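You operate a simulated robot arm through the tools that you are given. There is no shell and no other tool.

You run a simulated robot arm. Do the job below in one go: nothing can be reset, and whatever is moved stays where it is left.

JOB
Move both white blocks from the blue tray to the labelled carton, shut it, push the tray to the carousel.
Fine: the tray ends beside the carousel's grey cover, not lifted. Set down upright: white valve block.
Where things are to end (x, y in the base frame): blue shipping tray within 25 mm of [260, -860].

Only the result counts: the job must be done as asked and must still hold three seconds after the hand-in. Knocking over, shifting, dropping, spilling or breaking anything else fails it. A push-on lid holds only when it is set on centred and level and pressed home; a screw cap is set on level and turned clockwise until tight.

ROBOT AND FRAMES
A 7-joint arm with a two-finger parallel gripper, fixed in place. Base frame: the origin is at the foot of the arm, x ahead of it, y to its left, z up. Readings come in mm, degrees, newtons and seconds.
Its first joint turns from -149.0 to 149.0 degrees. Payload 3.43 kg.
Tool frame: the origin (TCP) lies between the finger pads and is the grasp point; the fingertips stand 30 mm ahead of it; z points along the fingers, y is the line along which they close. Largest opening 94 mm; finger width 28, thickness 10; the body of the gripper, 50 by 96 mm, starts 55 mm behind the TCP.
Orientation is that of the tool frame in the base frame, as [roll, pitch, yaw] about the fixed x, y, z axes, in that order (R = Rz(yaw) Ry(pitch) Rx(roll)). With the fingers straight down and closing along the base's y, the tool's x points along the base's -x, its y along +y and its z along -z.

CONTROLS
- The arm moves only by the tool send_rows. Its arguments are lists of equal length, an entry for each row: "rotation": the turn, a rotation vector about the tool's x, y, z in units of 60 degrees (1.0 is 60 degrees), a list of three; "xyz": the shift along the tool's x, y, z in units of 100 mm (1.0 is 100 mm), a list of three; "grip": the finger opening in mm, from 0 to 94. In form: {"rotation": [[wx, wy, wz], ...], "xyz": [[x, y, z], ...], "grip": [grip, ...]}. A call has 1 to 20 rows; each row is the pose to reach, as a shift and turn from the pose commanded when the call began, along the tool's axes at that moment. A call with a number of a shift or a turn outside -1 to 1 is refused whole. A row lasts 0.2 s, in which the tool goes at most 50 mm and 8.6 degrees; a call with a longer step from one row to the next is refused whole, and so is a gripper value outside its range. Where a pose cannot be reached the arm comes as near as it can. A force on the tool above 60 N (or 10 N above the force at the start of the call, whichever is more), or a blocked arm, ends the call early, and 0.2 s more pass. The fingers move at their own pace (about 45 mm/s each) and stop on an object; they squeeze with about 43 N. The grip force told is the motor's: it shows also when the fingers shut on nothing. Time passes only in rows, and 0.2 s behind the last, so rows that repeat a pose let the fingers close. The reply holds the time, the measured pose of the TCP, the force on the tool along the base axes, the opening and the grip force, in the units named above and with some noise, with the torque about the TCP (base axes, N m) and any sound that the robot's microphone picked up.
- Cameras (640 x 400 px; columns grow to the right, rows downward): "scene" is fixed at [400.1, -502.3, 1630.8]; the picture's right is [-0.42, -0.91, 0.00], its down [-0.86, 0.40, -0.33] and it looks along [0.30, -0.14, -0.94] (base axes); focal length 233 px, centre (320, 200). "wrist" rides on the gripper at [76, 14, -102] in the tool frame; the picture's right is [-0.18, 0.98, 0.00], its down [-0.75, -0.14, -0.64] and it looks along [-0.63, -0.12, 0.77] (tool axes); focal length 243 px, centre (320, 200). There is no depth. A picture from a camera that has moved, and an enlarged one, comes with that camera's place and axes in the base frame and with its lens.
- snapshot(camera): a new picture of that camera. No time passes.
- zoom(camera, box): a new picture of the part [left, top, right, bottom] of that camera's present view, enlarged. No time passes.
- job_done(): hands the job in; it is judged then, once.

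Nothing tells you positions but the pictures and the camera data. Unless the task says otherwise, let go and move clear before handing in.

The tools are called after "Call:" by a JSON object that holds its "api" and its "payload". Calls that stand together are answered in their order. send_rows: Moves the arm, as the interface text tells. Its arguments: {"type":"object","properties":{"rotation":{"type":"array"},"xyz":{"type":"array"},"grip":{"type":"array"}},"required":["rotation","xyz","grip"]} The other tools are called the same way: snapshot (camera) takes a picture; zoom (camera, box) takes an enlarged picture of a part of a camera's view; job_done () hands the job in.

At the start:

```text
time: 0.0
position: [250.3, -0.8, 433.0]
orientation: [-180.0, -33.9, 179.5]
ft_force: [-0.8, -0.2, -0.5]
ft_torque: [0.02, 0.0, 0.0]
opening: 94.0
gripper_force: 0.1
```

scene: 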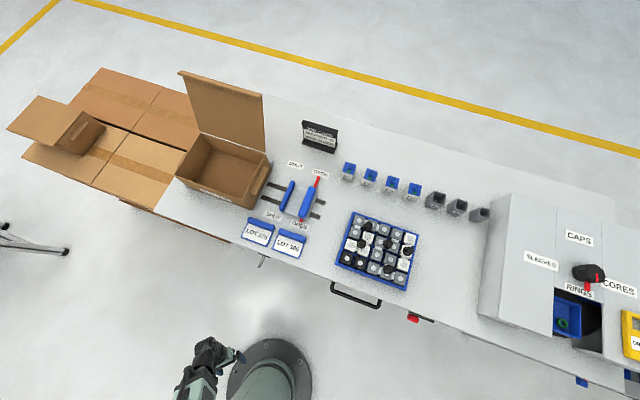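
wrist: 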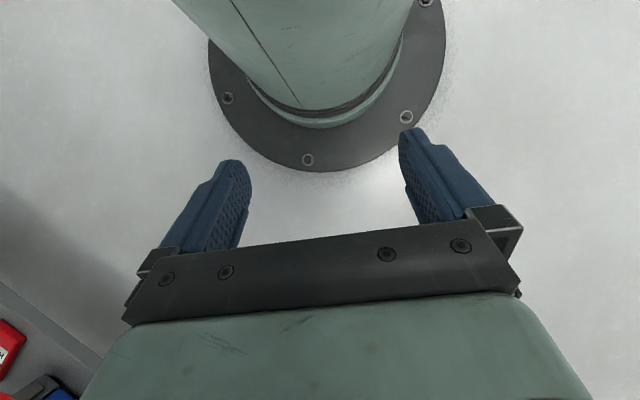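

I see a table with a carton (open flap), a blue tray full of small blocks, small blue stands, and a grey carousel cover on the right. I'll zoom in on the key parts first before moving.

Call:
{"api": "zoom", "payload": {"camera": "scene", "box": [320, 190, 440, 300]}}

Call:
{"api": "zoom", "payload": {"camera": "scene", "box": [160, 60, 340, 270]}}

Call:
{"api": "zoom", "payload": {"camera": "scene", "box": [460, 180, 640, 390]}}

Call:
{"api": "zoom", "payload": {"camera": "scene", "box": [280, 100, 500, 240]}}

Call:
{"api": "zoom", "payload": {"camera": "scene", "box": [0, 60, 200, 240]}}

```text
3.64 times, centred on (380, 245) of scene
camera zoom: at [400.1, -502.3, 1630.8], right [-0.42, -0.91, 0.0], down [-0.86, 0.4, -0.33], along [0.3, -0.14, -0.94], focal length 847 px, centre (102, 36)
```

zoom: 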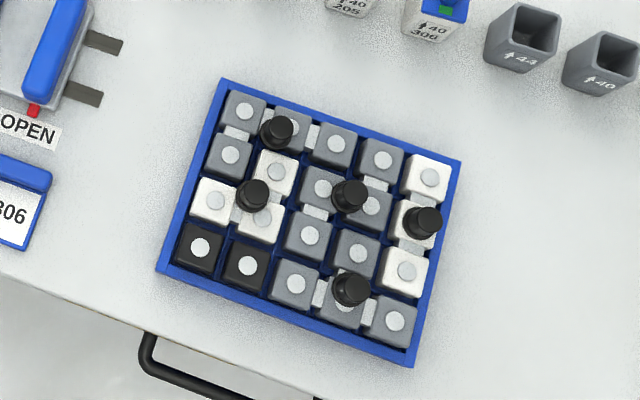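

```text
1.90 times, centred on (250, 165) of scene
camera zoom: at [400.1, -502.3, 1630.8], right [-0.42, -0.91, 0.0], down [-0.86, 0.4, -0.33], along [0.3, -0.14, -0.94], focal length 444 px, centre (453, 267)
```

zoom: 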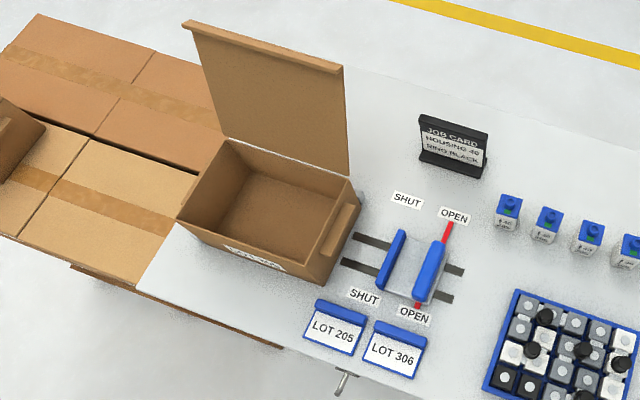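

```text
1.90 times, centred on (550, 285) of scene
camera zoom: at [400.1, -502.3, 1630.8], right [-0.42, -0.91, 0.0], down [-0.86, 0.4, -0.33], along [0.3, -0.14, -0.94], focal length 444 px, centre (-118, 38)
```

zoom: 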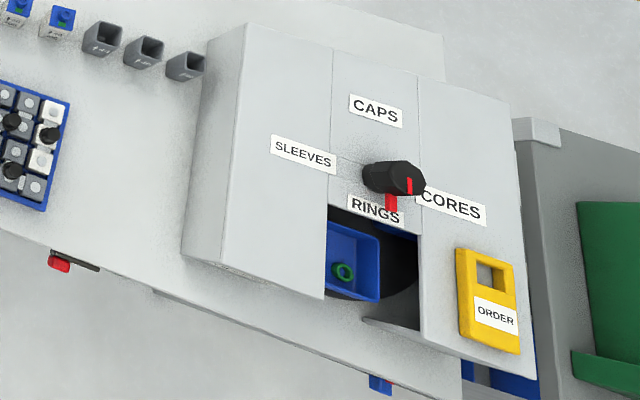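

```text
2.86 times, centred on (390, 170) of scene
camera zoom: at [400.1, -502.3, 1630.8], right [-0.42, -0.91, 0.0], down [-0.86, 0.4, -0.33], along [0.3, -0.14, -0.94], focal length 666 px, centre (120, 286)
```

zoom: 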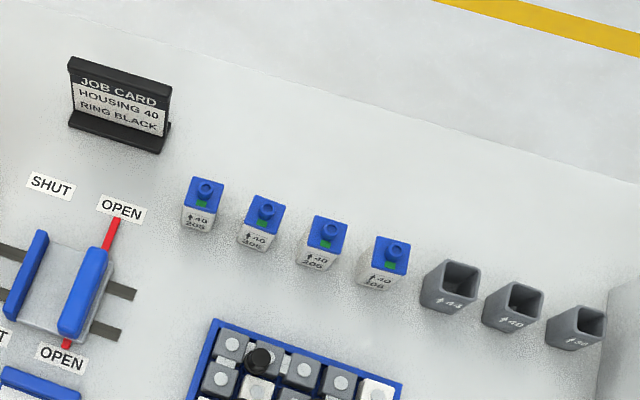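

```text
2.22 times, centred on (100, 150) of scene
camera zoom: at [400.1, -502.3, 1630.8], right [-0.42, -0.91, 0.0], down [-0.86, 0.4, -0.33], along [0.3, -0.14, -0.94], focal length 518 px, centre (809, 311)
```

zoom: 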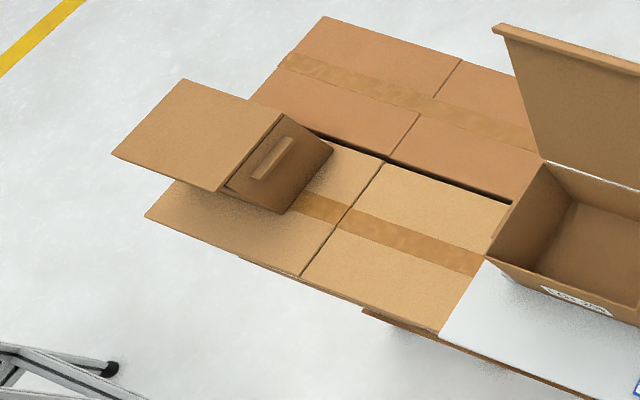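

The tray seems to hold grey, black and white multi-cell blocks, and two of the white ones carry a black knob. I'll zoom more closely on the details, then raise the arm to look with the wrist camera.

Call:
{"api": "zoom", "payload": {"camera": "scene", "box": [335, 205, 425, 295]}}

Call:
{"api": "zoom", "payload": {"camera": "scene", "box": [170, 140, 280, 210]}}

Call:
{"api": "zoom", "payload": {"camera": "wrist", "box": [0, 250, 150, 400]}}

Call:
{"api": "send_rows", "payload": {"rotation": [[0, 0.12, 0], [0, 0.24, 0], [0, 0.36, 0], [0, 0.48, 0], [0, 0.565, 0], [0, 0.565, 0]], "xyz": [[0, 0, 0], [0, 0, 0], [0, 0, 0], [0, 0, 0], [0, 0, 0], [0, 0, 0]], "grip": [94, 94, 94, 94, 94, 94]}}

```text
4.44 times, centred on (380, 250) of scene
camera zoom: at [400.1, -502.3, 1630.8], right [-0.42, -0.91, 0.0], down [-0.86, 0.4, -0.33], along [0.3, -0.14, -0.94], focal length 1036 px, centre (53, -22)
```

zoom: 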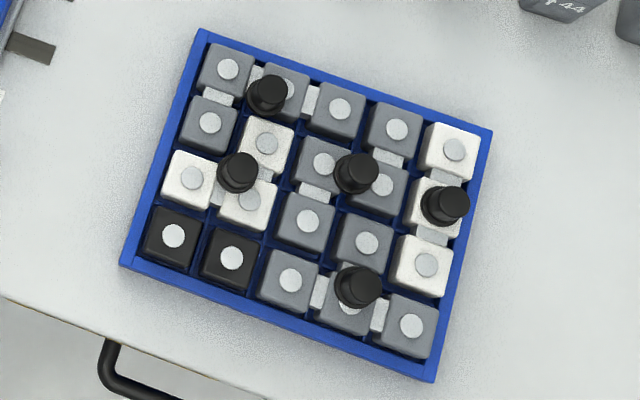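

```text
5.71 times, centred on (225, 175) of scene
camera zoom: at [400.1, -502.3, 1630.8], right [-0.42, -0.91, 0.0], down [-0.86, 0.4, -0.33], along [0.3, -0.14, -0.94], focal length 1331 px, centre (863, 343)
```

zoom: 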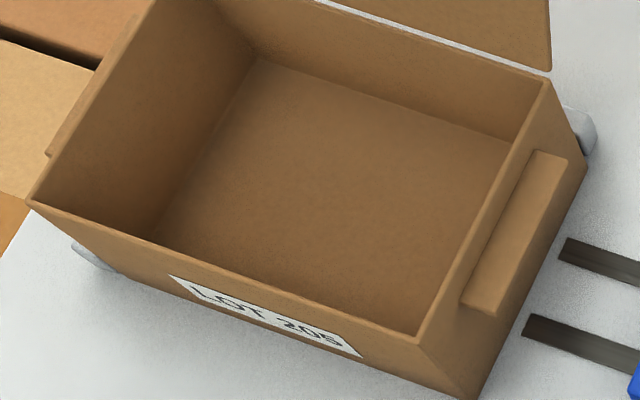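

```text
2.67 times, centred on (75, 325) of wrist
camera zoom: at [244.0, 13.8, 561.2], right [0.16, 0.98, -0.1], down [0.98, -0.15, 0.11], along [0.1, -0.12, -0.99], focal length 647 px, centre (973, -133)
```

zoom: 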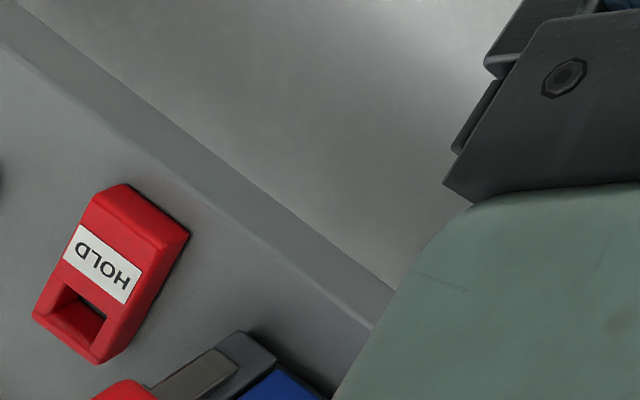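

```text
time: 1.4
position: [249.8, -1.5, 433.4]
orientation: [-179.7, -67.9, 179.6]
ft_force: [-0.7, 0.2, 0.0]
ft_torque: [0.0, -0.01, 0.0]
opening: 94.0
gripper_force: 0.0
```

The rotation went the wrong way, so I'll reverse it to point the tool straight down. The carton by the slider is labelled LOT 205, and the white blocks are an L-shaped and a straight triple, each with a knob.

Call:
{"api": "send_rows", "payload": {"rotation": [[0, -0.125, 0], [0, -0.25, 0], [0, -0.375, 0], [0, -0.5, 0], [0, -0.625, 0], [0, -0.75, 0], [0, -0.875, 0], [0, -1.0, 0], [0, -1.0, 0]], "xyz": [[0, 0, 0], [0, 0, 0], [0, 0, 0], [0, 0, 0], [0, 0, 0], [0, 0, 0], [0, 0, 0], [0, 0, 0], [0, 0, 0]], "grip": [94, 94, 94, 94, 94, 94, 94, 94, 94]}}

```text
time: 3.4
position: [335.0, -0.3, 399.7]
orientation: [-179.8, -7.7, 179.7]
ft_force: [-0.1, 0.2, -0.4]
ft_torque: [-0.02, 0.04, -0.01]
opening: 93.9
gripper_force: 0.2
out of reach, approached as far as the arm can: row 5, 6, 7, 8, 9
```

The arm can't reach straight down that close in, so I'll move outward and up with the tool near vertical.

Call:
{"api": "send_rows", "payload": {"rotation": [[0, -0.06, 0], [0, -0.128, 0], [0, -0.128, 0], [0, -0.128, 0], [0, -0.128, 0]], "xyz": [[-0.3, 0, -0.3], [-0.6, 0, -0.6], [-0.9, 0, -0.9], [-1.0, 0, -1.0], [-1.0, 0, -1.0]], "grip": [94, 94, 94, 94, 94]}}

Call:
{"api": "snapshot", "payload": {"camera": "wrist"}}

```text
time: 4.6
position: [446.5, -3.7, 483.4]
orientation: [-179.8, -0.2, 179.7]
ft_force: [0.8, -0.4, 0.3]
ft_torque: [0.02, 0.02, -0.03]
opening: 94.1
gripper_force: 0.2
out of reach, approached as far as the arm can: row 1, 2, 3
```

```text
taken
camera wrist: at [371.5, 12.4, 587.7], right [0.19, 0.98, 0.0], down [0.75, -0.14, 0.64], along [0.63, -0.12, -0.77], focal length 243 px, centre (320, 200)
```

wrist: 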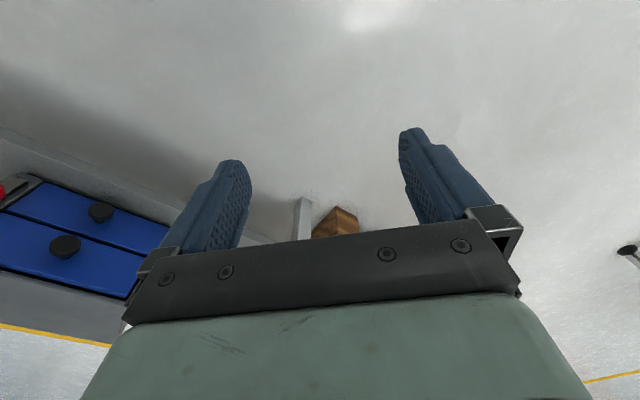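

I'm seeing the underside/front of the bench (blue drawers) here, so the table top is probably higher than the camera. I'll raise the tool well up before swinging toward the table.

Call:
{"api": "send_rows", "payload": {"rotation": [[0, 0, 0], [0, 0, 0], [0, 0, 0]], "xyz": [[0, 0, -0.45], [0, 0, -0.9], [0, 0, -1.0]], "grip": [94, 94, 94]}}

Call:
{"api": "send_rows", "payload": {"rotation": [[0, 0, 0], [0, 0, 0], [0, 0, 0]], "xyz": [[0, 0, -0.45], [0, 0, -0.9], [0, 0, -1.0]], "grip": [94, 94, 94]}}

Call:
{"api": "send_rows", "payload": {"rotation": [[0, 0, 0], [0, 0, 0], [0, 0, 0]], "xyz": [[0, 0, -0.45], [0, 0, -0.9], [0, 0, -1.0]], "grip": [94, 94, 94]}}

Call:
{"api": "snapshot", "payload": {"camera": "wrist"}}

Call:
{"api": "snapshot", "payload": {"camera": "scene"}}

```text
time: 5.4
position: [492.9, -3.7, 554.4]
orientation: [-179.9, -0.2, 179.6]
ft_force: [-0.8, 1.0, -1.0]
ft_torque: [-0.02, 0.0, -0.04]
opening: 94.0
gripper_force: 0.0
out of reach, approached as far as the arm can: row 1, 2, 3
```

```text
time: 6.2
position: [531.3, -2.2, 638.5]
orientation: [-179.9, 0.0, 179.7]
ft_force: [-0.3, -0.8, -0.4]
ft_torque: [0.04, 0.05, 0.01]
opening: 93.8
gripper_force: 0.1
out of reach, approached as far as the arm can: row 1, 2, 3
```

```text
time: 7.0
position: [553.8, -2.9, 734.9]
orientation: [-179.9, -0.3, 179.7]
ft_force: [-0.5, -0.2, 0.0]
ft_torque: [-0.02, 0.01, 0.0]
opening: 93.8
gripper_force: 0.0
out of reach, approached as far as the arm can: row 1, 2, 3
```

```text
taken
camera wrist: at [477.3, 11.9, 839.8], right [0.19, 0.98, 0.0], down [0.76, -0.14, 0.64], along [0.63, -0.12, -0.77], focal length 243 px, centre (320, 200)
```

wrist: 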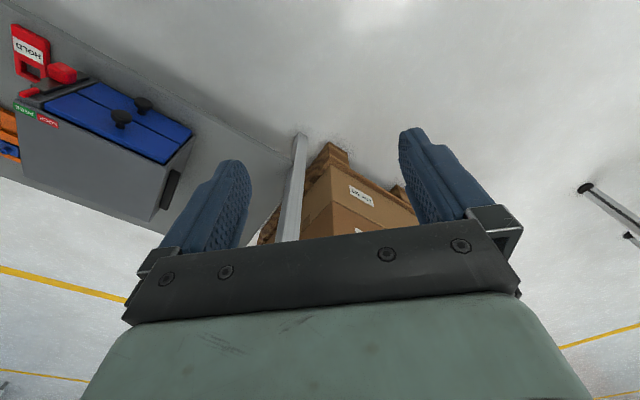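

```text
taken
```

scene: 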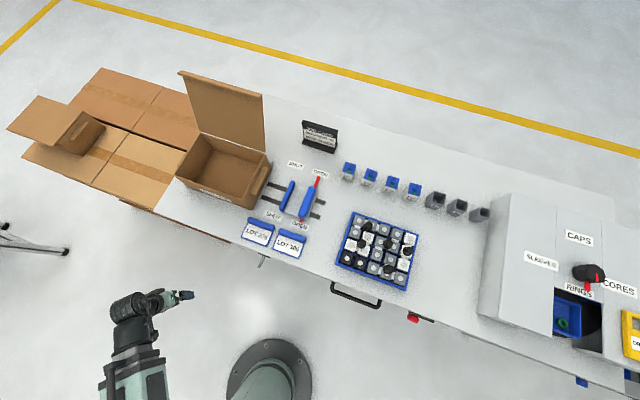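

The camera is still below the table top: I see a lower shelf and table leg. The bench surface must be around z ≈ 900, so I'll keep climbing well clear of the table.

Call:
{"api": "send_rows", "payload": {"rotation": [[0, 0, 0], [0, 0, 0], [0, 0, 0]], "xyz": [[0, 0, -0.45], [0, 0, -0.9], [0, 0, -1.0]], "grip": [94, 94, 94]}}

Call:
{"api": "send_rows", "payload": {"rotation": [[0, 0, 0], [0, 0, 0], [0, 0, 0]], "xyz": [[0, 0, -0.45], [0, 0, -0.9], [0, 0, -1.0]], "grip": [94, 94, 94]}}

Call:
{"api": "send_rows", "payload": {"rotation": [[0, 0, 0], [0, 0, 0], [0, 0, 0]], "xyz": [[0, 0, -0.45], [0, 0, -0.9], [0, 0, -1.0]], "grip": [94, 94, 94]}}

Call:
{"api": "send_rows", "payload": {"rotation": [[0, 0, 0], [0, 0, 0], [0, 0, 0]], "xyz": [[0, 0, -0.45], [0, 0, -0.9], [0, 0, -1.0]], "grip": [94, 94, 94]}}

Call:
{"api": "snapshot", "payload": {"camera": "wrist"}}

Call:
{"api": "snapshot", "payload": {"camera": "scene"}}

```text
time: 7.8
position: [556.8, -2.5, 836.8]
orientation: [-179.9, -0.3, 179.7]
ft_force: [-0.4, 0.0, -0.4]
ft_torque: [0.01, 0.01, -0.04]
opening: 94.0
gripper_force: 0.1
out of reach, approached as far as the arm can: row 1
```

```text
time: 8.6
position: [553.9, -2.8, 935.5]
orientation: [-179.8, 0.0, 179.7]
ft_force: [0.2, -0.3, -0.5]
ft_torque: [0.01, 0.02, -0.01]
opening: 94.0
gripper_force: 0.1
```

```text
time: 9.5
position: [556.9, -3.1, 1035.9]
orientation: [-179.9, 0.8, 179.6]
ft_force: [9.3, -0.7, -15.5]
ft_torque: [0.02, -0.14, -0.03]
opening: 94.1
gripper_force: 0.1
stopped in row 3: the force on the tool passed its limit at 66 N (the readings are from after the stop); the commanded pose is now the measured one
```

```text
time: 9.9
position: [565.0, -1.6, 1050.6]
orientation: [-179.9, 1.8, 179.7]
ft_force: [10.0, 0.0, -16.5]
ft_torque: [0.03, -0.11, 0.02]
opening: 94.0
gripper_force: 0.0
out of reach, approached as far as the arm can: row 1
stopped in row 1: the force on the tool passed its limit at 66 N (the readings are from after the stop); the commanded pose is now the measured one
```

```text
taken
camera wrist: at [485.7, 12.7, 1150.8], right [0.19, 0.98, 0.0], down [0.73, -0.14, 0.67], along [0.65, -0.12, -0.75], focal length 243 px, centre (320, 200)
```

wrist: 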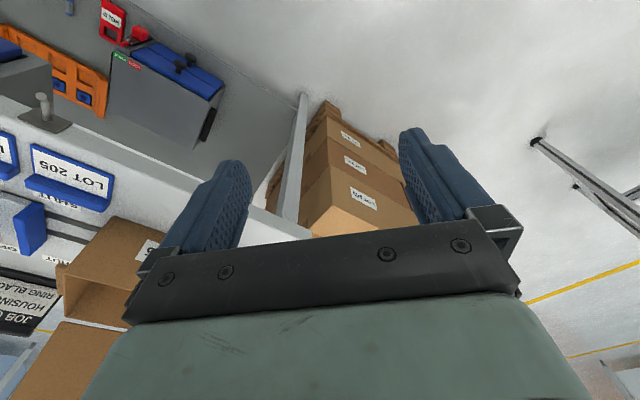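

```text
taken
```

scene: 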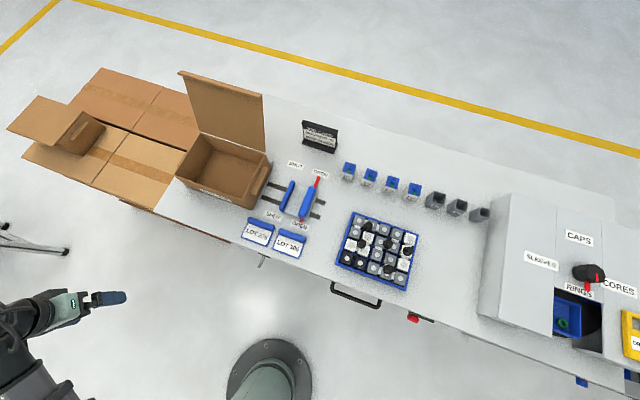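

The bench top works out at about z ≈ 850, with its front edge running at 45° to the base. The tray needs to slide about 214 mm along that edge. I'll move outward first, since the arm seems folded against itself, and then swing toward the tray.

Call:
{"api": "send_rows", "payload": {"rotation": [[0, 0, 0], [0, 0, 0], [0, 0, 0], [0, 0, 0]], "xyz": [[-0.2, 0, 0.1], [-0.5, 0, 0.1], [-0.8, 0, 0.1], [-0.8, 0, 0.1]], "grip": [94, 94, 94, 94]}}

```text
time: 10.9
position: [644.6, -1.4, 1042.1]
orientation: [-179.9, 1.6, 179.8]
ft_force: [-0.3, -0.2, 0.6]
ft_torque: [0.01, -0.02, -0.01]
opening: 93.9
gripper_force: 0.0
```

Call:
{"api": "send_rows", "payload": {"rotation": [[0, 0, 0.0733], [0, 0, 0.1467], [0, 0, 0.1467]], "xyz": [[0.019, -0.495, 0], [0.076, -0.987, 0], [0.076, -0.987, 0]], "grip": [94, 94, 94]}}

Call:
{"api": "send_rows", "payload": {"rotation": [[0, 0, 0.0733], [0, 0, 0.1467], [0, 0, 0.1467]], "xyz": [[0.019, -0.495, 0], [0.076, -0.987, 0], [0.076, -0.987, 0]], "grip": [94, 94, 94]}}

Call:
{"api": "snapshot", "payload": {"camera": "wrist"}}

Call:
{"api": "snapshot", "payload": {"camera": "scene"}}

```text
time: 11.7
position: [636.9, -100.5, 1041.1]
orientation: [179.8, 1.6, 170.8]
ft_force: [-0.1, 0.0, -0.2]
ft_torque: [0.0, 0.04, -0.02]
opening: 94.0
gripper_force: 0.0
```

```text
time: 12.5
position: [612.4, -198.1, 1042.5]
orientation: [179.6, 1.7, 162.0]
ft_force: [-0.1, -0.2, 0.1]
ft_torque: [-0.03, 0.01, -0.04]
opening: 94.0
gripper_force: 0.0
```

```text
taken
camera wrist: at [542.3, -160.2, 1142.8], right [0.48, 0.88, 0.01], down [0.66, -0.36, 0.66], along [0.59, -0.31, -0.75], focal length 243 px, centre (320, 200)
```

wrist: 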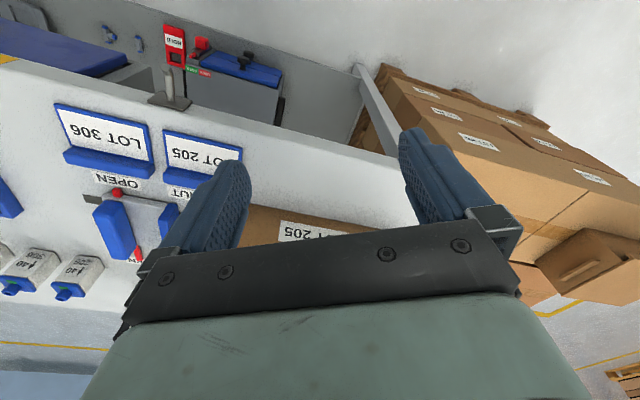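

```text
taken
```

scene: 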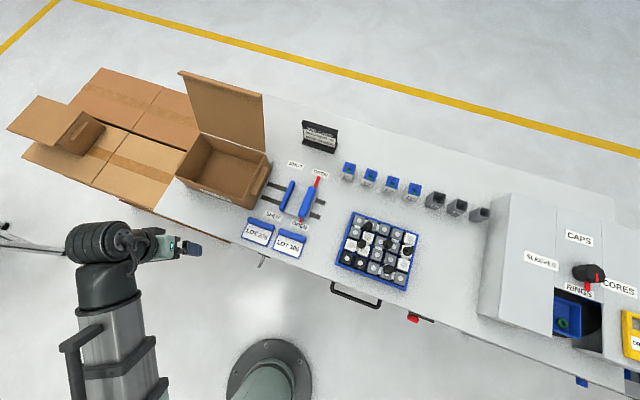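

The LOT 205 label on the carton is confirmed, and the unlabelled carton sits on the pallet stack. I'll continue the swing toward the tray.

Call:
{"api": "send_rows", "payload": {"rotation": [[0, 0, 0.0733], [0, 0, 0.1467], [0, 0, 0.1467]], "xyz": [[0.019, -0.495, 0], [0.076, -0.987, 0], [0.076, -0.987, 0]], "grip": [94, 94, 94]}}

Call:
{"api": "send_rows", "payload": {"rotation": [[0, 0, 0.0733], [0, 0, 0.1467], [0, 0, 0.1467]], "xyz": [[0.019, -0.495, 0], [0.076, -0.987, 0], [0.076, -0.987, 0]], "grip": [94, 94, 94]}}

Call:
{"api": "snapshot", "payload": {"camera": "wrist"}}

Call:
{"api": "send_rows", "payload": {"rotation": [[0, 0, 0.0733], [0, 0, 0.1467], [0, 0, 0.1467]], "xyz": [[0.019, -0.495, 0], [0.076, -0.987, 0], [0.076, -0.987, 0]], "grip": [94, 94, 94]}}

Call:
{"api": "send_rows", "payload": {"rotation": [[0, 0, 0.0733], [0, 0, 0.1467], [0, 0, 0.1467]], "xyz": [[0.019, -0.495, 0], [0.076, -0.987, 0], [0.076, -0.987, 0]], "grip": [94, 94, 94]}}

Call:
{"api": "snapshot", "payload": {"camera": "wrist"}}

Call:
{"api": "snapshot", "payload": {"camera": "scene"}}

```text
time: 13.3
position: [574.6, -289.0, 1041.3]
orientation: [179.3, 1.5, 153.3]
ft_force: [0.2, -0.1, 0.0]
ft_torque: [-0.01, 0.02, -0.03]
opening: 94.0
gripper_force: 0.1
```

```text
time: 14.1
position: [523.7, -375.6, 1038.8]
orientation: [179.2, 1.4, 144.5]
ft_force: [0.0, 0.0, 0.0]
ft_torque: [0.03, 0.03, -0.01]
opening: 94.1
gripper_force: 0.0
```

```text
taken
camera wrist: at [468.0, -318.1, 1140.8], right [0.72, 0.69, 0.02], down [0.51, -0.55, 0.66], along [0.47, -0.46, -0.75], focal length 243 px, centre (320, 200)
```

wrist: 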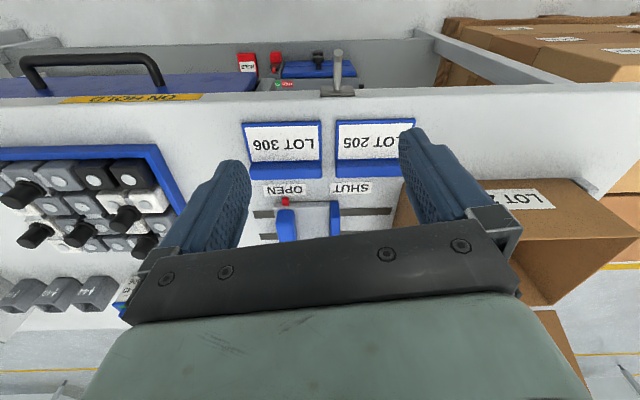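

```text
time: 14.9
position: [462.0, -449.7, 1038.4]
orientation: [178.8, 1.3, 135.8]
ft_force: [-0.5, 0.1, -0.1]
ft_torque: [-0.01, 0.0, 0.01]
opening: 94.1
gripper_force: 0.1
```

```text
time: 15.7
position: [387.1, -517.5, 1037.1]
orientation: [178.8, 1.1, 126.9]
ft_force: [0.4, -0.1, 0.7]
ft_torque: [0.02, -0.02, 0.03]
opening: 94.0
gripper_force: 0.1
```

```text
taken
camera wrist: at [349.3, -447.3, 1139.1], right [0.9, 0.44, 0.02], down [0.32, -0.69, 0.65], along [0.31, -0.58, -0.76], focal length 243 px, centre (320, 200)
```

wrist: 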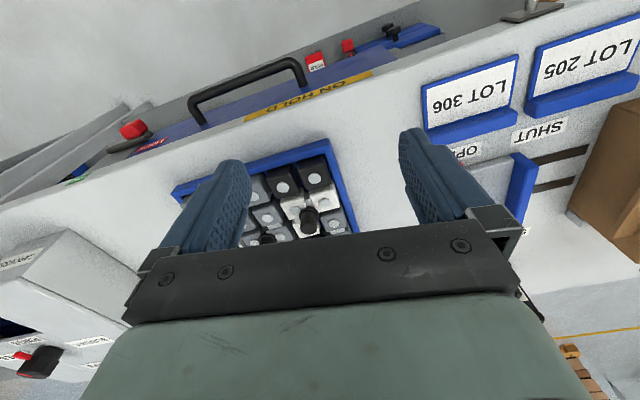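

```text
taken
```

scene: 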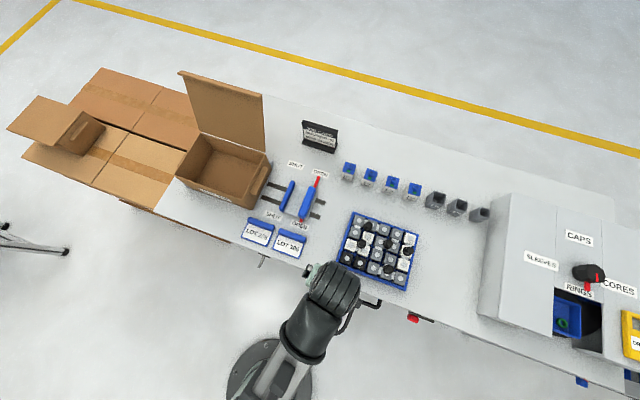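

The gripper is now in front of the tray. I'll move it over the tray and square it to the table (yaw 135°) to get a clear look down at the knobs.

Call:
{"api": "send_rows", "payload": {"rotation": [[0.01, 0.009, -0.067], [0.02, 0.018, -0.135], [0.02, 0.018, -0.135], [0.02, 0.018, -0.135]], "xyz": [[-0.4, -0.25, 0], [-0.75, -0.5, 0], [-0.95, -0.55, 0], [-0.95, -0.55, 0]], "grip": [94, 94, 94, 94]}}

Call:
{"api": "snapshot", "payload": {"camera": "wrist"}}

Call:
{"api": "zoom", "payload": {"camera": "wrist", "box": [80, 60, 440, 285]}}

```text
time: 16.7
position: [399.7, -623.8, 1036.9]
orientation: [-180.0, 0.1, 135.0]
ft_force: [0.6, -0.1, 0.3]
ft_torque: [0.03, 0.0, 0.05]
opening: 94.1
gripper_force: 0.0
```

```text
taken
camera wrist: at [356.6, -560.3, 1139.9], right [0.82, 0.57, 0.0], down [0.43, -0.63, 0.64], along [0.36, -0.53, -0.77], focal length 243 px, centre (320, 200)
```

wrist: 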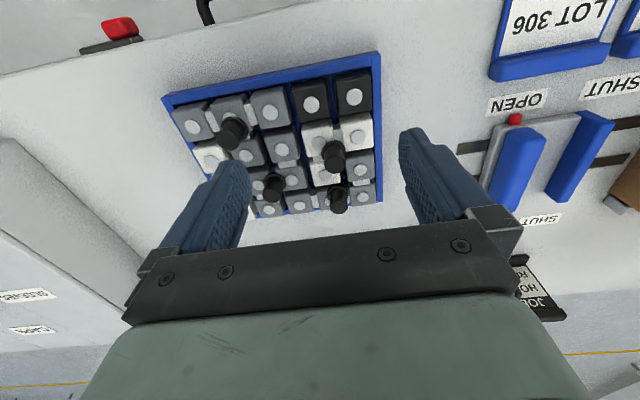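

```text
1.78 times, centred on (260, 172) of wrist
camera zoom: at [356.6, -560.3, 1139.9], right [0.82, 0.57, 0.0], down [0.43, -0.63, 0.64], along [0.36, -0.53, -0.77], focal length 431 px, centre (427, 249)
```

zoom: 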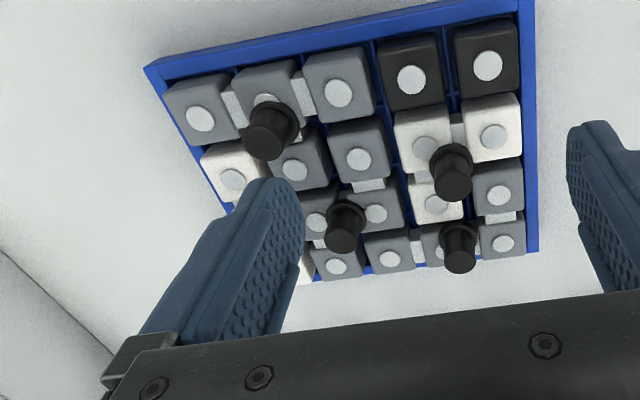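

The tray geometry is clear: it is about 226 × 187 mm, centred near (411, −710), with the rim at z ≈ 872. The white L-block's knob should be near (448, −664) and the white straight block's near (365, −788). I'll move above the L knob for a closer look.

Call:
{"api": "send_rows", "payload": {"rotation": [[0, 0, 0], [0, 0, 0], [0, 0, 0]], "xyz": [[-0.35, 0.03, 0.2], [-0.62, 0.057, 0.4], [-0.62, 0.057, 0.4]], "grip": [94, 60, 60]}}

Call:
{"api": "snapshot", "payload": {"camera": "wrist"}}

Call:
{"api": "zoom", "payload": {"camera": "wrist", "box": [200, 60, 440, 210]}}

Call:
{"api": "zoom", "payload": {"camera": "scene", "box": [320, 200, 440, 300]}}

```text
time: 17.5
position: [447.8, -665.6, 996.0]
orientation: [180.0, 0.1, 135.0]
ft_force: [0.0, 0.4, 0.5]
ft_torque: [0.01, 0.02, 0.01]
opening: 60.1
gripper_force: 0.0
```

```text
taken
camera wrist: at [404.8, -600.5, 1099.8], right [0.83, 0.56, 0.0], down [0.43, -0.63, 0.64], along [0.36, -0.53, -0.77], focal length 243 px, centre (320, 200)
```

wrist: 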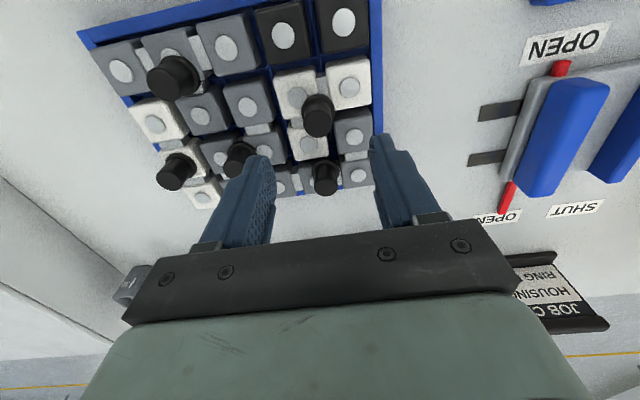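

```text
2.67 times, centred on (320, 135) of wrist
camera zoom: at [404.8, -600.5, 1099.8], right [0.83, 0.56, 0.0], down [0.43, -0.63, 0.64], along [0.36, -0.53, -0.77], focal length 647 px, centre (320, 373)
```

zoom: 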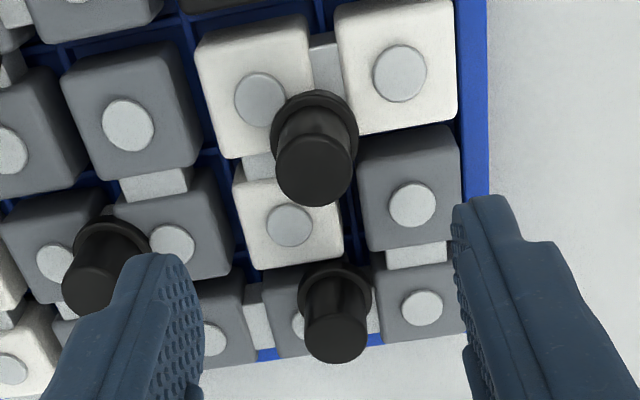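

```text
4.00 times, centred on (380, 250) of scene
camera zoom: at [400.1, -502.3, 1630.8], right [-0.42, -0.91, 0.0], down [-0.86, 0.4, -0.33], along [0.3, -0.14, -0.94], focal length 932 px, centre (80, 0)
```

zoom: 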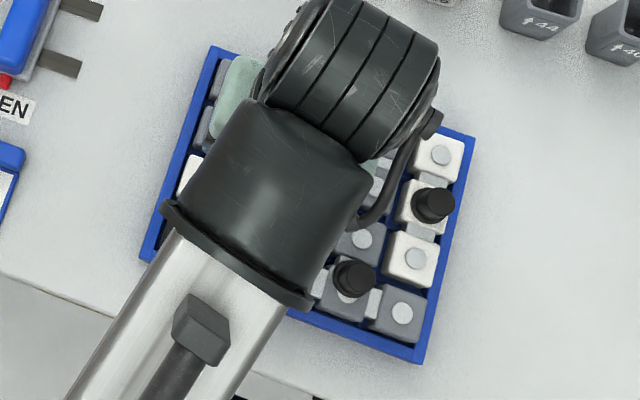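

The knobs have a flange at the base and a narrower cylinder above, with the top at roughly z ≈ 915–930. I'll descend part way with the fingers straddling the knob to refine the alignment.

Call:
{"api": "send_rows", "payload": {"rotation": [[0, 0, 0], [0, 0, 0], [0, 0, 0]], "xyz": [[0.02, 0, 0.2], [0.02, 0, 0.35], [0.02, 0, 0.35]], "grip": [60, 60, 60]}}

Call:
{"api": "snapshot", "payload": {"camera": "wrist"}}

Call:
{"api": "zoom", "payload": {"camera": "wrist", "box": [200, 60, 440, 210]}}

```text
time: 18.3
position: [447.1, -663.1, 961.0]
orientation: [180.0, 0.1, 135.0]
ft_force: [-0.4, 0.4, 0.1]
ft_torque: [0.02, 0.0, -0.02]
opening: 60.2
gripper_force: 0.1
```

```text
taken
camera wrist: at [402.9, -598.8, 1064.6], right [0.82, 0.57, 0.0], down [0.43, -0.63, 0.64], along [0.36, -0.53, -0.77], focal length 243 px, centre (320, 200)
```

wrist: 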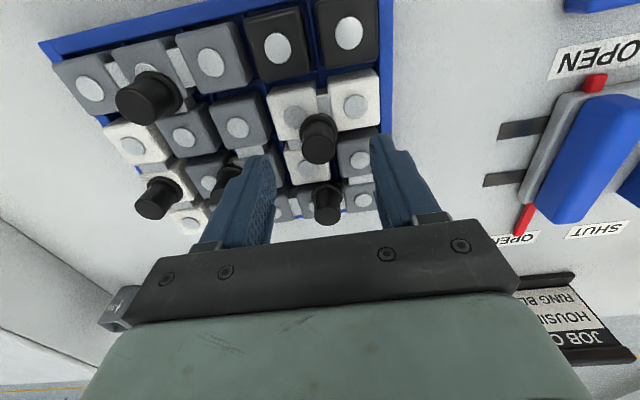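

```text
2.67 times, centred on (320, 135) of wrist
camera zoom: at [402.9, -598.8, 1064.6], right [0.82, 0.57, 0.0], down [0.43, -0.63, 0.64], along [0.36, -0.53, -0.77], focal length 647 px, centre (320, 373)
```

zoom: 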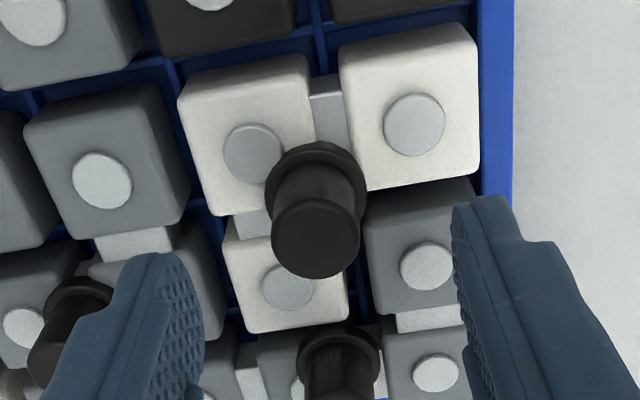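

Triangulating from two heights puts the knob top at z ≈ 914 with its axis near (447, −666). I'll correct by about 2 mm and descend further.

Call:
{"api": "send_rows", "payload": {"rotation": [[0, 0, 0], [0, 0, 0], [0, 0, 0], [0, 0, 0]], "xyz": [[-0.022, -0.022, 0], [-0.022, -0.022, 0.2], [-0.022, -0.022, 0.36], [-0.022, -0.022, 0.36]], "grip": [60, 60, 60, 60]}}

Call:
{"api": "snapshot", "payload": {"camera": "wrist"}}

Call:
{"api": "zoom", "payload": {"camera": "wrist", "box": [200, 90, 440, 240]}}

```text
time: 19.3
position: [447.3, -665.8, 925.8]
orientation: [-179.9, 0.0, 135.0]
ft_force: [0.1, 0.3, 10.9]
ft_torque: [0.2, -0.12, 0.03]
opening: 59.9
gripper_force: 0.1
```

```text
taken
camera wrist: at [402.2, -601.8, 1029.3], right [0.82, 0.57, 0.0], down [0.43, -0.63, 0.64], along [0.36, -0.53, -0.77], focal length 243 px, centre (320, 200)
```

wrist: 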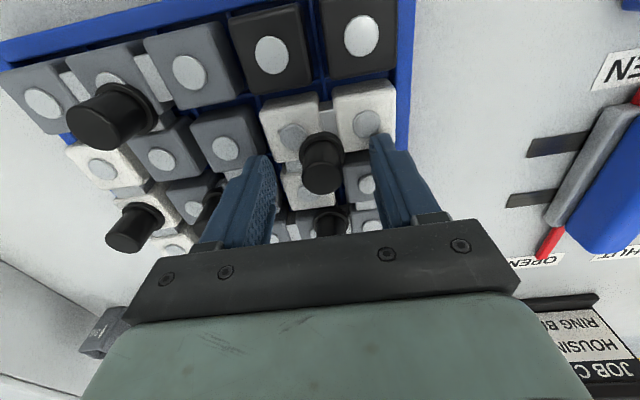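

```text
2.67 times, centred on (320, 165) of wrist
camera zoom: at [402.2, -601.8, 1029.3], right [0.82, 0.57, 0.0], down [0.43, -0.63, 0.64], along [0.36, -0.53, -0.77], focal length 647 px, centre (320, 293)
```

zoom: 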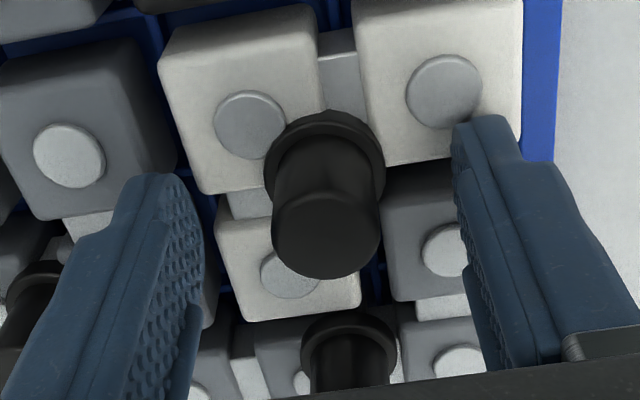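

A fingertip is just touching a block's top disc (10.9 N at tips z ≈ 896), so block tops are about 896 and the knob top about 920. I'll rise 2–3 mm, nudge to centre, and close on the knob.

Call:
{"api": "send_rows", "payload": {"rotation": [[0, 0, 0], [0, 0, 0], [0, 0, 0], [0, 0, 0], [0, 0, 0], [0, 0, 0]], "xyz": [[0.01, 0.01, -0.03], [0.01, 0.01, -0.03], [0.01, 0.01, -0.03], [0.01, 0.01, -0.03], [0.01, 0.01, -0.03], [0.01, 0.01, -0.03]], "grip": [60, 40, 30, 15, 15, 15]}}

Call:
{"api": "zoom", "payload": {"camera": "wrist", "box": [200, 90, 440, 240]}}

```text
time: 20.7
position: [447.2, -665.0, 929.5]
orientation: [-180.0, 0.1, 135.0]
ft_force: [-0.3, 0.1, -0.3]
ft_torque: [0.05, -0.03, -0.02]
opening: 20.9
gripper_force: 42.9
```

```text
2.67 times, centred on (320, 165) of wrist
camera zoom: at [402.7, -600.4, 1031.7], right [0.82, 0.57, 0.0], down [0.43, -0.63, 0.64], along [0.36, -0.53, -0.77], focal length 647 px, centre (320, 293)
```

zoom: 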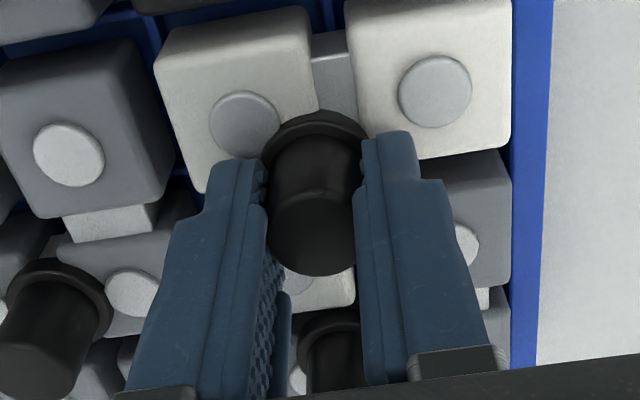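

The knob is gripped at 20.9 mm with 43 N. I'll lift slowly and watch the force for snags.

Call:
{"api": "send_rows", "payload": {"rotation": [[0, 0, 0], [0, 0, 0], [0, 0, 0], [0, 0, 0], [0, 0, 0], [0, 0, 0]], "xyz": [[0, 0, -0.05], [0, 0, -0.1], [0, 0, -0.15], [0, 0, -0.2], [0, 0, -0.25], [0, 0, -0.3]], "grip": [15, 15, 15, 15, 15, 15]}}

Call:
{"api": "snapshot", "payload": {"camera": "wrist"}}

```text
time: 22.1
position: [446.2, -664.6, 959.5]
orientation: [-180.0, 0.1, 134.9]
ft_force: [-0.6, -0.1, -1.0]
ft_torque: [0.0, -0.02, 0.0]
opening: 20.5
gripper_force: 42.9
```

```text
taken
camera wrist: at [402.8, -600.0, 1062.1], right [0.82, 0.57, 0.0], down [0.43, -0.63, 0.64], along [0.36, -0.53, -0.77], focal length 243 px, centre (320, 200)
```

wrist: 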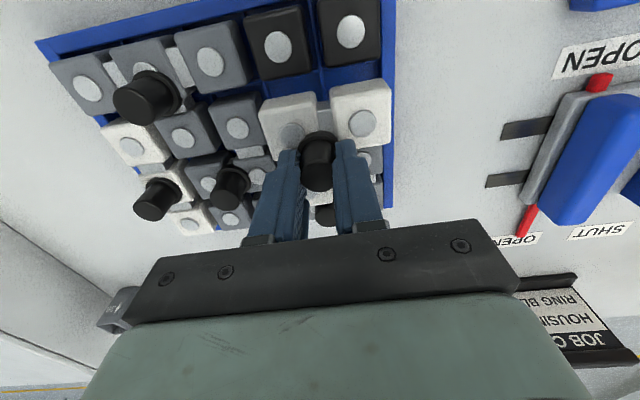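

The L-block is rising freely with the gripper (about 1 N) and no snags. I'll lift higher, then check on the carton and the block before travelling.

Call:
{"api": "send_rows", "payload": {"rotation": [[0, 0, 0], [0, 0, 0], [0, 0, 0], [0, 0, 0], [0, 0, 0]], "xyz": [[0, 0, -0.2], [0, 0, -0.45], [0, 0, -0.7], [0, 0, -1.0], [0, 0, -1.0]], "grip": [15, 15, 15, 15, 15]}}

Call:
{"api": "snapshot", "payload": {"camera": "wrist"}}

Call:
{"api": "snapshot", "payload": {"camera": "scene"}}

```text
time: 23.3
position: [446.4, -665.0, 1058.1]
orientation: [-180.0, 0.0, 135.1]
ft_force: [-0.4, 0.7, 0.0]
ft_torque: [0.0, 0.0, 0.01]
opening: 20.6
gripper_force: 42.9
```

```text
taken
camera wrist: at [402.7, -600.1, 1162.3], right [0.82, 0.57, 0.0], down [0.43, -0.63, 0.64], along [0.36, -0.53, -0.77], focal length 243 px, centre (320, 200)
```

wrist: 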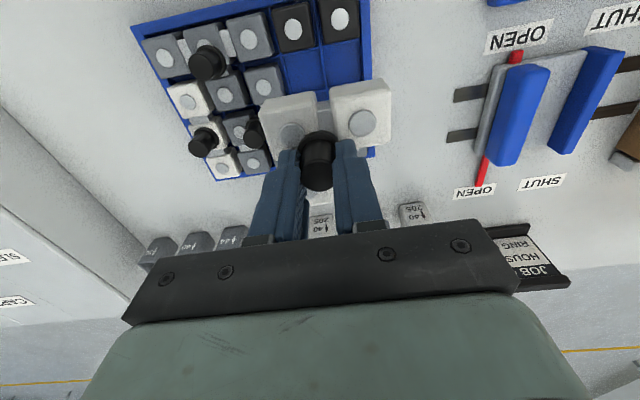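

```text
taken
```

scene: 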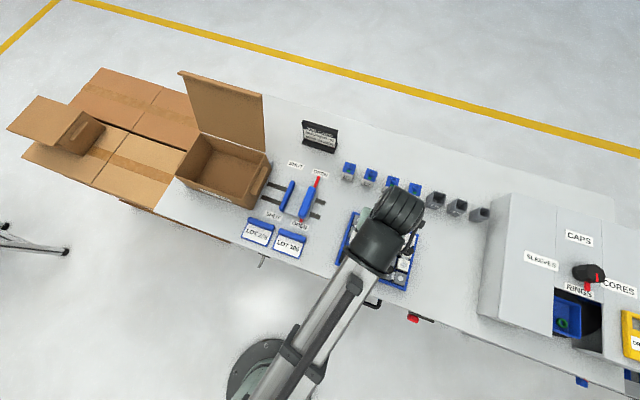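

The white L-block hangs level in the gripper. I'll travel parallel to the table edge toward the carton at a safe height.

Call:
{"api": "send_rows", "payload": {"rotation": [[0, 0, 0], [0, 0, 0], [0, 0, 0], [0, 0, 0]], "xyz": [[-0.03, 0.3, -0.1], [-0.06, 0.65, -0.1], [-0.1, 1.0, -0.1], [-0.1, 1.0, -0.1]], "grip": [15, 15, 15, 15]}}

Call:
{"api": "send_rows", "payload": {"rotation": [[0, 0, 0], [0, 0, 0], [0, 0, 0], [0, 0, 0]], "xyz": [[-0.03, 0.3, 0], [-0.06, 0.65, 0], [-0.1, 1.0, 0], [-0.1, 1.0, 0]], "grip": [15, 15, 15, 15]}}

Call:
{"api": "snapshot", "payload": {"camera": "wrist"}}

Call:
{"api": "snapshot", "payload": {"camera": "scene"}}

```text
time: 24.3
position: [523.5, -600.3, 1068.9]
orientation: [-180.0, 0.2, 135.0]
ft_force: [-0.8, -0.1, -1.1]
ft_torque: [-0.03, -0.02, -0.01]
opening: 20.6
gripper_force: 43.0
```

```text
time: 25.3
position: [603.8, -538.8, 1067.9]
orientation: [-180.0, 0.1, 134.9]
ft_force: [0.1, -0.3, -0.8]
ft_torque: [-0.01, 0.02, 0.03]
opening: 20.7
gripper_force: 42.7
```

```text
taken
camera wrist: at [558.3, -473.5, 1171.4], right [0.83, 0.56, 0.0], down [0.43, -0.63, 0.64], along [0.36, -0.53, -0.77], focal length 243 px, centre (320, 200)
```

wrist: 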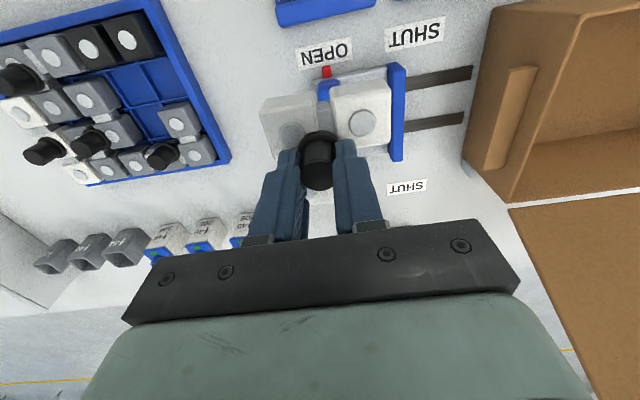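

```text
taken
```

scene: 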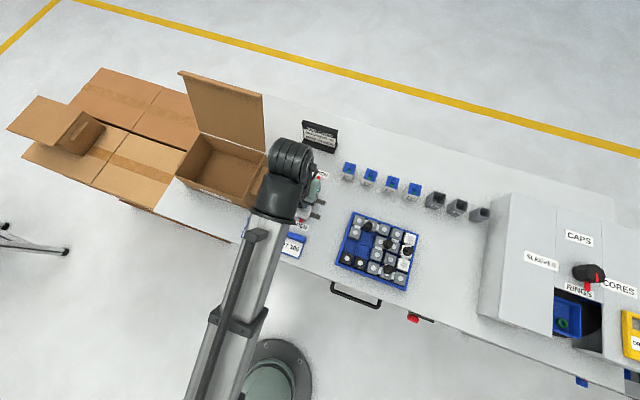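

The carton rim sits at about z ≈ 967 and its centre is near (853, −359). I'll raise a bit more and continue until the L-block is above its drop spot.

Call:
{"api": "send_rows", "payload": {"rotation": [[0, 0, 0], [0, 0, 0], [0, 0, 0], [0, 0, 0], [0, 0, 0]], "xyz": [[0, 0, -0.25], [-0.03, 0.3, -0.25], [-0.06, 0.65, -0.25], [-0.1, 1.0, -0.25], [-0.1, 1.0, -0.25]], "grip": [15, 15, 15, 15, 15]}}

Call:
{"api": "send_rows", "payload": {"rotation": [[0, 0, 0], [0, 0, 0], [0, 0, 0], [0, 0, 0]], "xyz": [[-0.03, 0.3, 0], [-0.06, 0.65, 0], [-0.1, 1.0, 0], [-0.1, 1.0, 0]], "grip": [15, 15, 15, 15]}}

Call:
{"api": "snapshot", "payload": {"camera": "wrist"}}

Call:
{"api": "snapshot", "payload": {"camera": "scene"}}

```text
time: 26.5
position: [681.1, -473.4, 1093.1]
orientation: [-180.0, 0.2, 134.9]
ft_force: [-0.1, -0.4, -1.8]
ft_torque: [0.0, -0.02, 0.0]
opening: 20.7
gripper_force: 43.3
```

```text
time: 27.5
position: [757.8, -410.0, 1094.4]
orientation: [180.0, 0.1, 134.9]
ft_force: [0.1, 0.1, -2.3]
ft_torque: [0.01, 0.03, 0.0]
opening: 20.7
gripper_force: 43.2
```

```text
taken
camera wrist: at [714.2, -345.8, 1197.1], right [0.83, 0.56, 0.0], down [0.43, -0.63, 0.64], along [0.36, -0.53, -0.77], focal length 243 px, centre (320, 200)
```

wrist: 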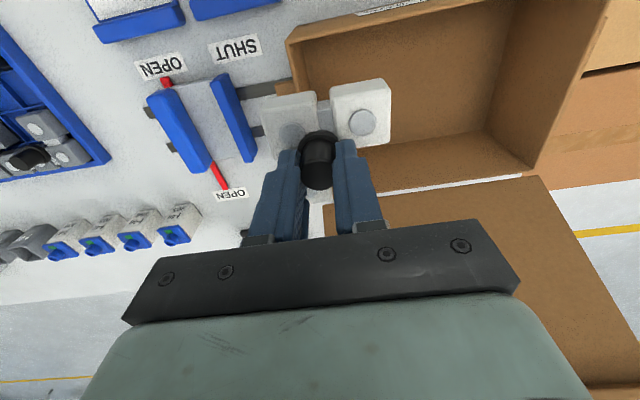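

```text
taken
```

scene: 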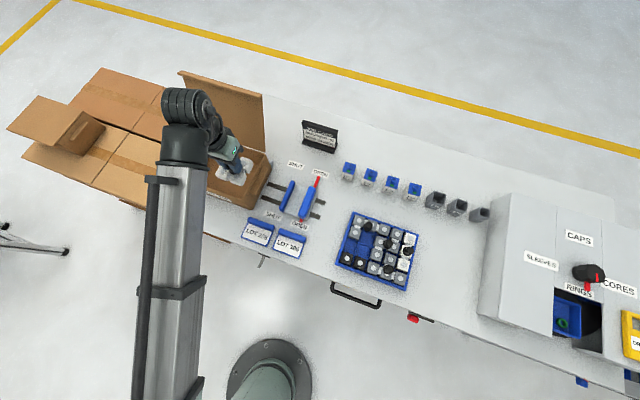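

The L-block is over the carton's right part now. I'll shift the last 120 mm to its drop spot and look again before lowering.

Call:
{"api": "send_rows", "payload": {"rotation": [[0, 0, 0], [0, 0, 0], [0, 0, 0], [0, 0, 0]], "xyz": [[-0.05, 0.35, 0], [-0.1, 0.7, 0], [-0.15, 1.0, 0], [-0.15, 1.0, 0]], "grip": [15, 15, 15, 15]}}

Call:
{"api": "send_rows", "payload": {"rotation": [[0, 0, 0], [0, 0, 0]], "xyz": [[-0.04, 0.22, 0], [-0.04, 0.22, 0]], "grip": [15, 15]}}

Call:
{"api": "snapshot", "payload": {"camera": "wrist"}}

Call:
{"api": "zoom", "payload": {"camera": "scene", "box": [140, 60, 300, 220]}}

```text
time: 28.5
position: [838.5, -349.4, 1093.6]
orientation: [-180.0, 0.1, 135.0]
ft_force: [0.6, -0.6, -0.7]
ft_torque: [0.01, 0.02, 0.0]
opening: 20.6
gripper_force: 43.5
```

```text
time: 29.1
position: [857.0, -335.6, 1093.2]
orientation: [180.0, 0.1, 135.0]
ft_force: [-0.4, 0.3, -1.4]
ft_torque: [-0.01, 0.03, -0.02]
opening: 20.5
gripper_force: 43.1
```

```text
taken
camera wrist: at [813.6, -272.4, 1196.6], right [0.82, 0.57, 0.0], down [0.43, -0.63, 0.64], along [0.36, -0.53, -0.77], focal length 243 px, centre (320, 200)
```

wrist: 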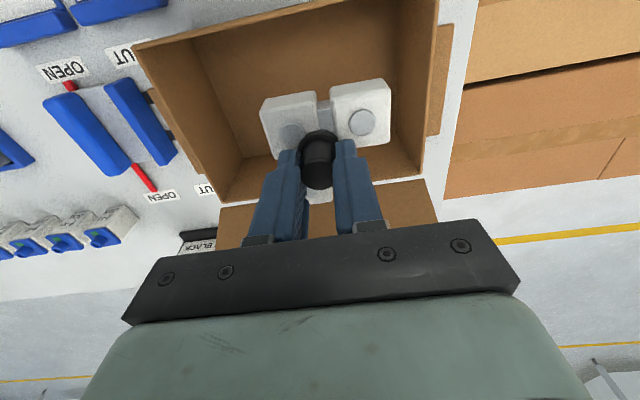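

```text
2.50 times, centred on (220, 140) of scene
camera zoom: at [400.1, -502.3, 1630.8], right [-0.42, -0.91, 0.0], down [-0.86, 0.4, -0.33], along [0.3, -0.14, -0.94], focal length 582 px, centre (570, 350)
```

zoom: 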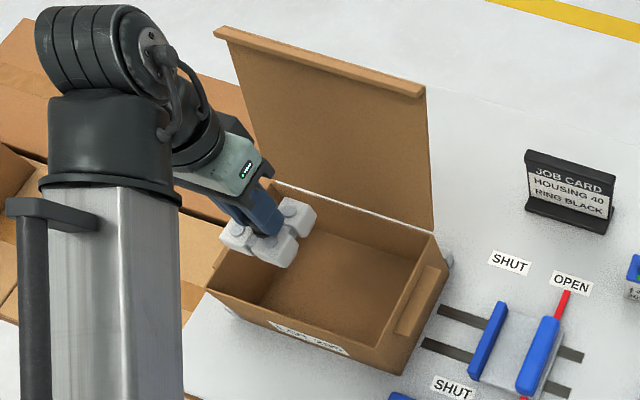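

The block is centred over its spot with clearance all round. I'll lower it, going slowly near the carton floor.

Call:
{"api": "send_rows", "payload": {"rotation": [[0, 0, 0], [0, 0, 0], [0, 0, 0], [0, 0, 0], [0, 0, 0]], "xyz": [[0, 0, 0.25], [0, 0, 0.5], [0, 0, 0.75], [0, 0, 1.0], [0, 0, 1.0]], "grip": [15, 15, 15, 15, 15]}}

Call:
{"api": "snapshot", "payload": {"camera": "wrist"}}

Call:
{"api": "zoom", "payload": {"camera": "scene", "box": [140, 60, 300, 220]}}

```text
time: 30.3
position: [857.6, -337.8, 992.5]
orientation: [179.9, 0.0, 135.1]
ft_force: [0.2, 0.1, -1.2]
ft_torque: [-0.03, 0.0, 0.01]
opening: 20.5
gripper_force: 43.2
```

```text
taken
camera wrist: at [813.9, -272.4, 1095.9], right [0.82, 0.57, 0.0], down [0.43, -0.63, 0.64], along [0.36, -0.53, -0.77], focal length 243 px, centre (320, 200)
```

wrist: 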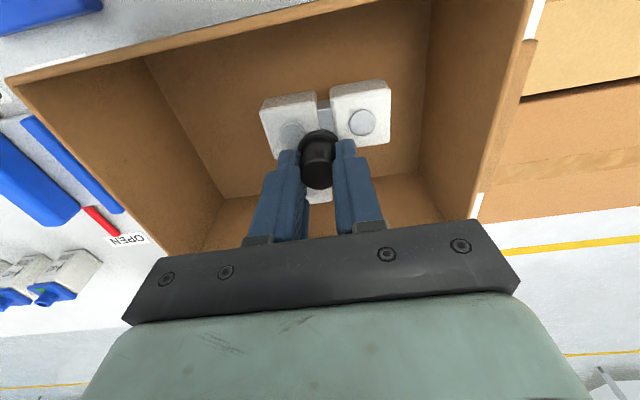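

```text
2.50 times, centred on (220, 140) of scene
camera zoom: at [400.1, -502.3, 1630.8], right [-0.42, -0.91, 0.0], down [-0.86, 0.4, -0.33], along [0.3, -0.14, -0.94], focal length 582 px, centre (570, 350)
```

zoom: 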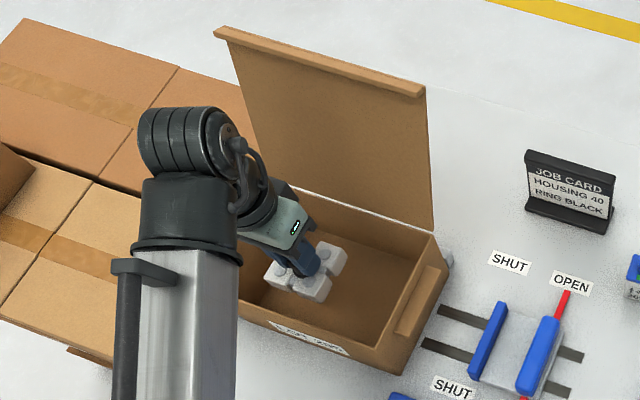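

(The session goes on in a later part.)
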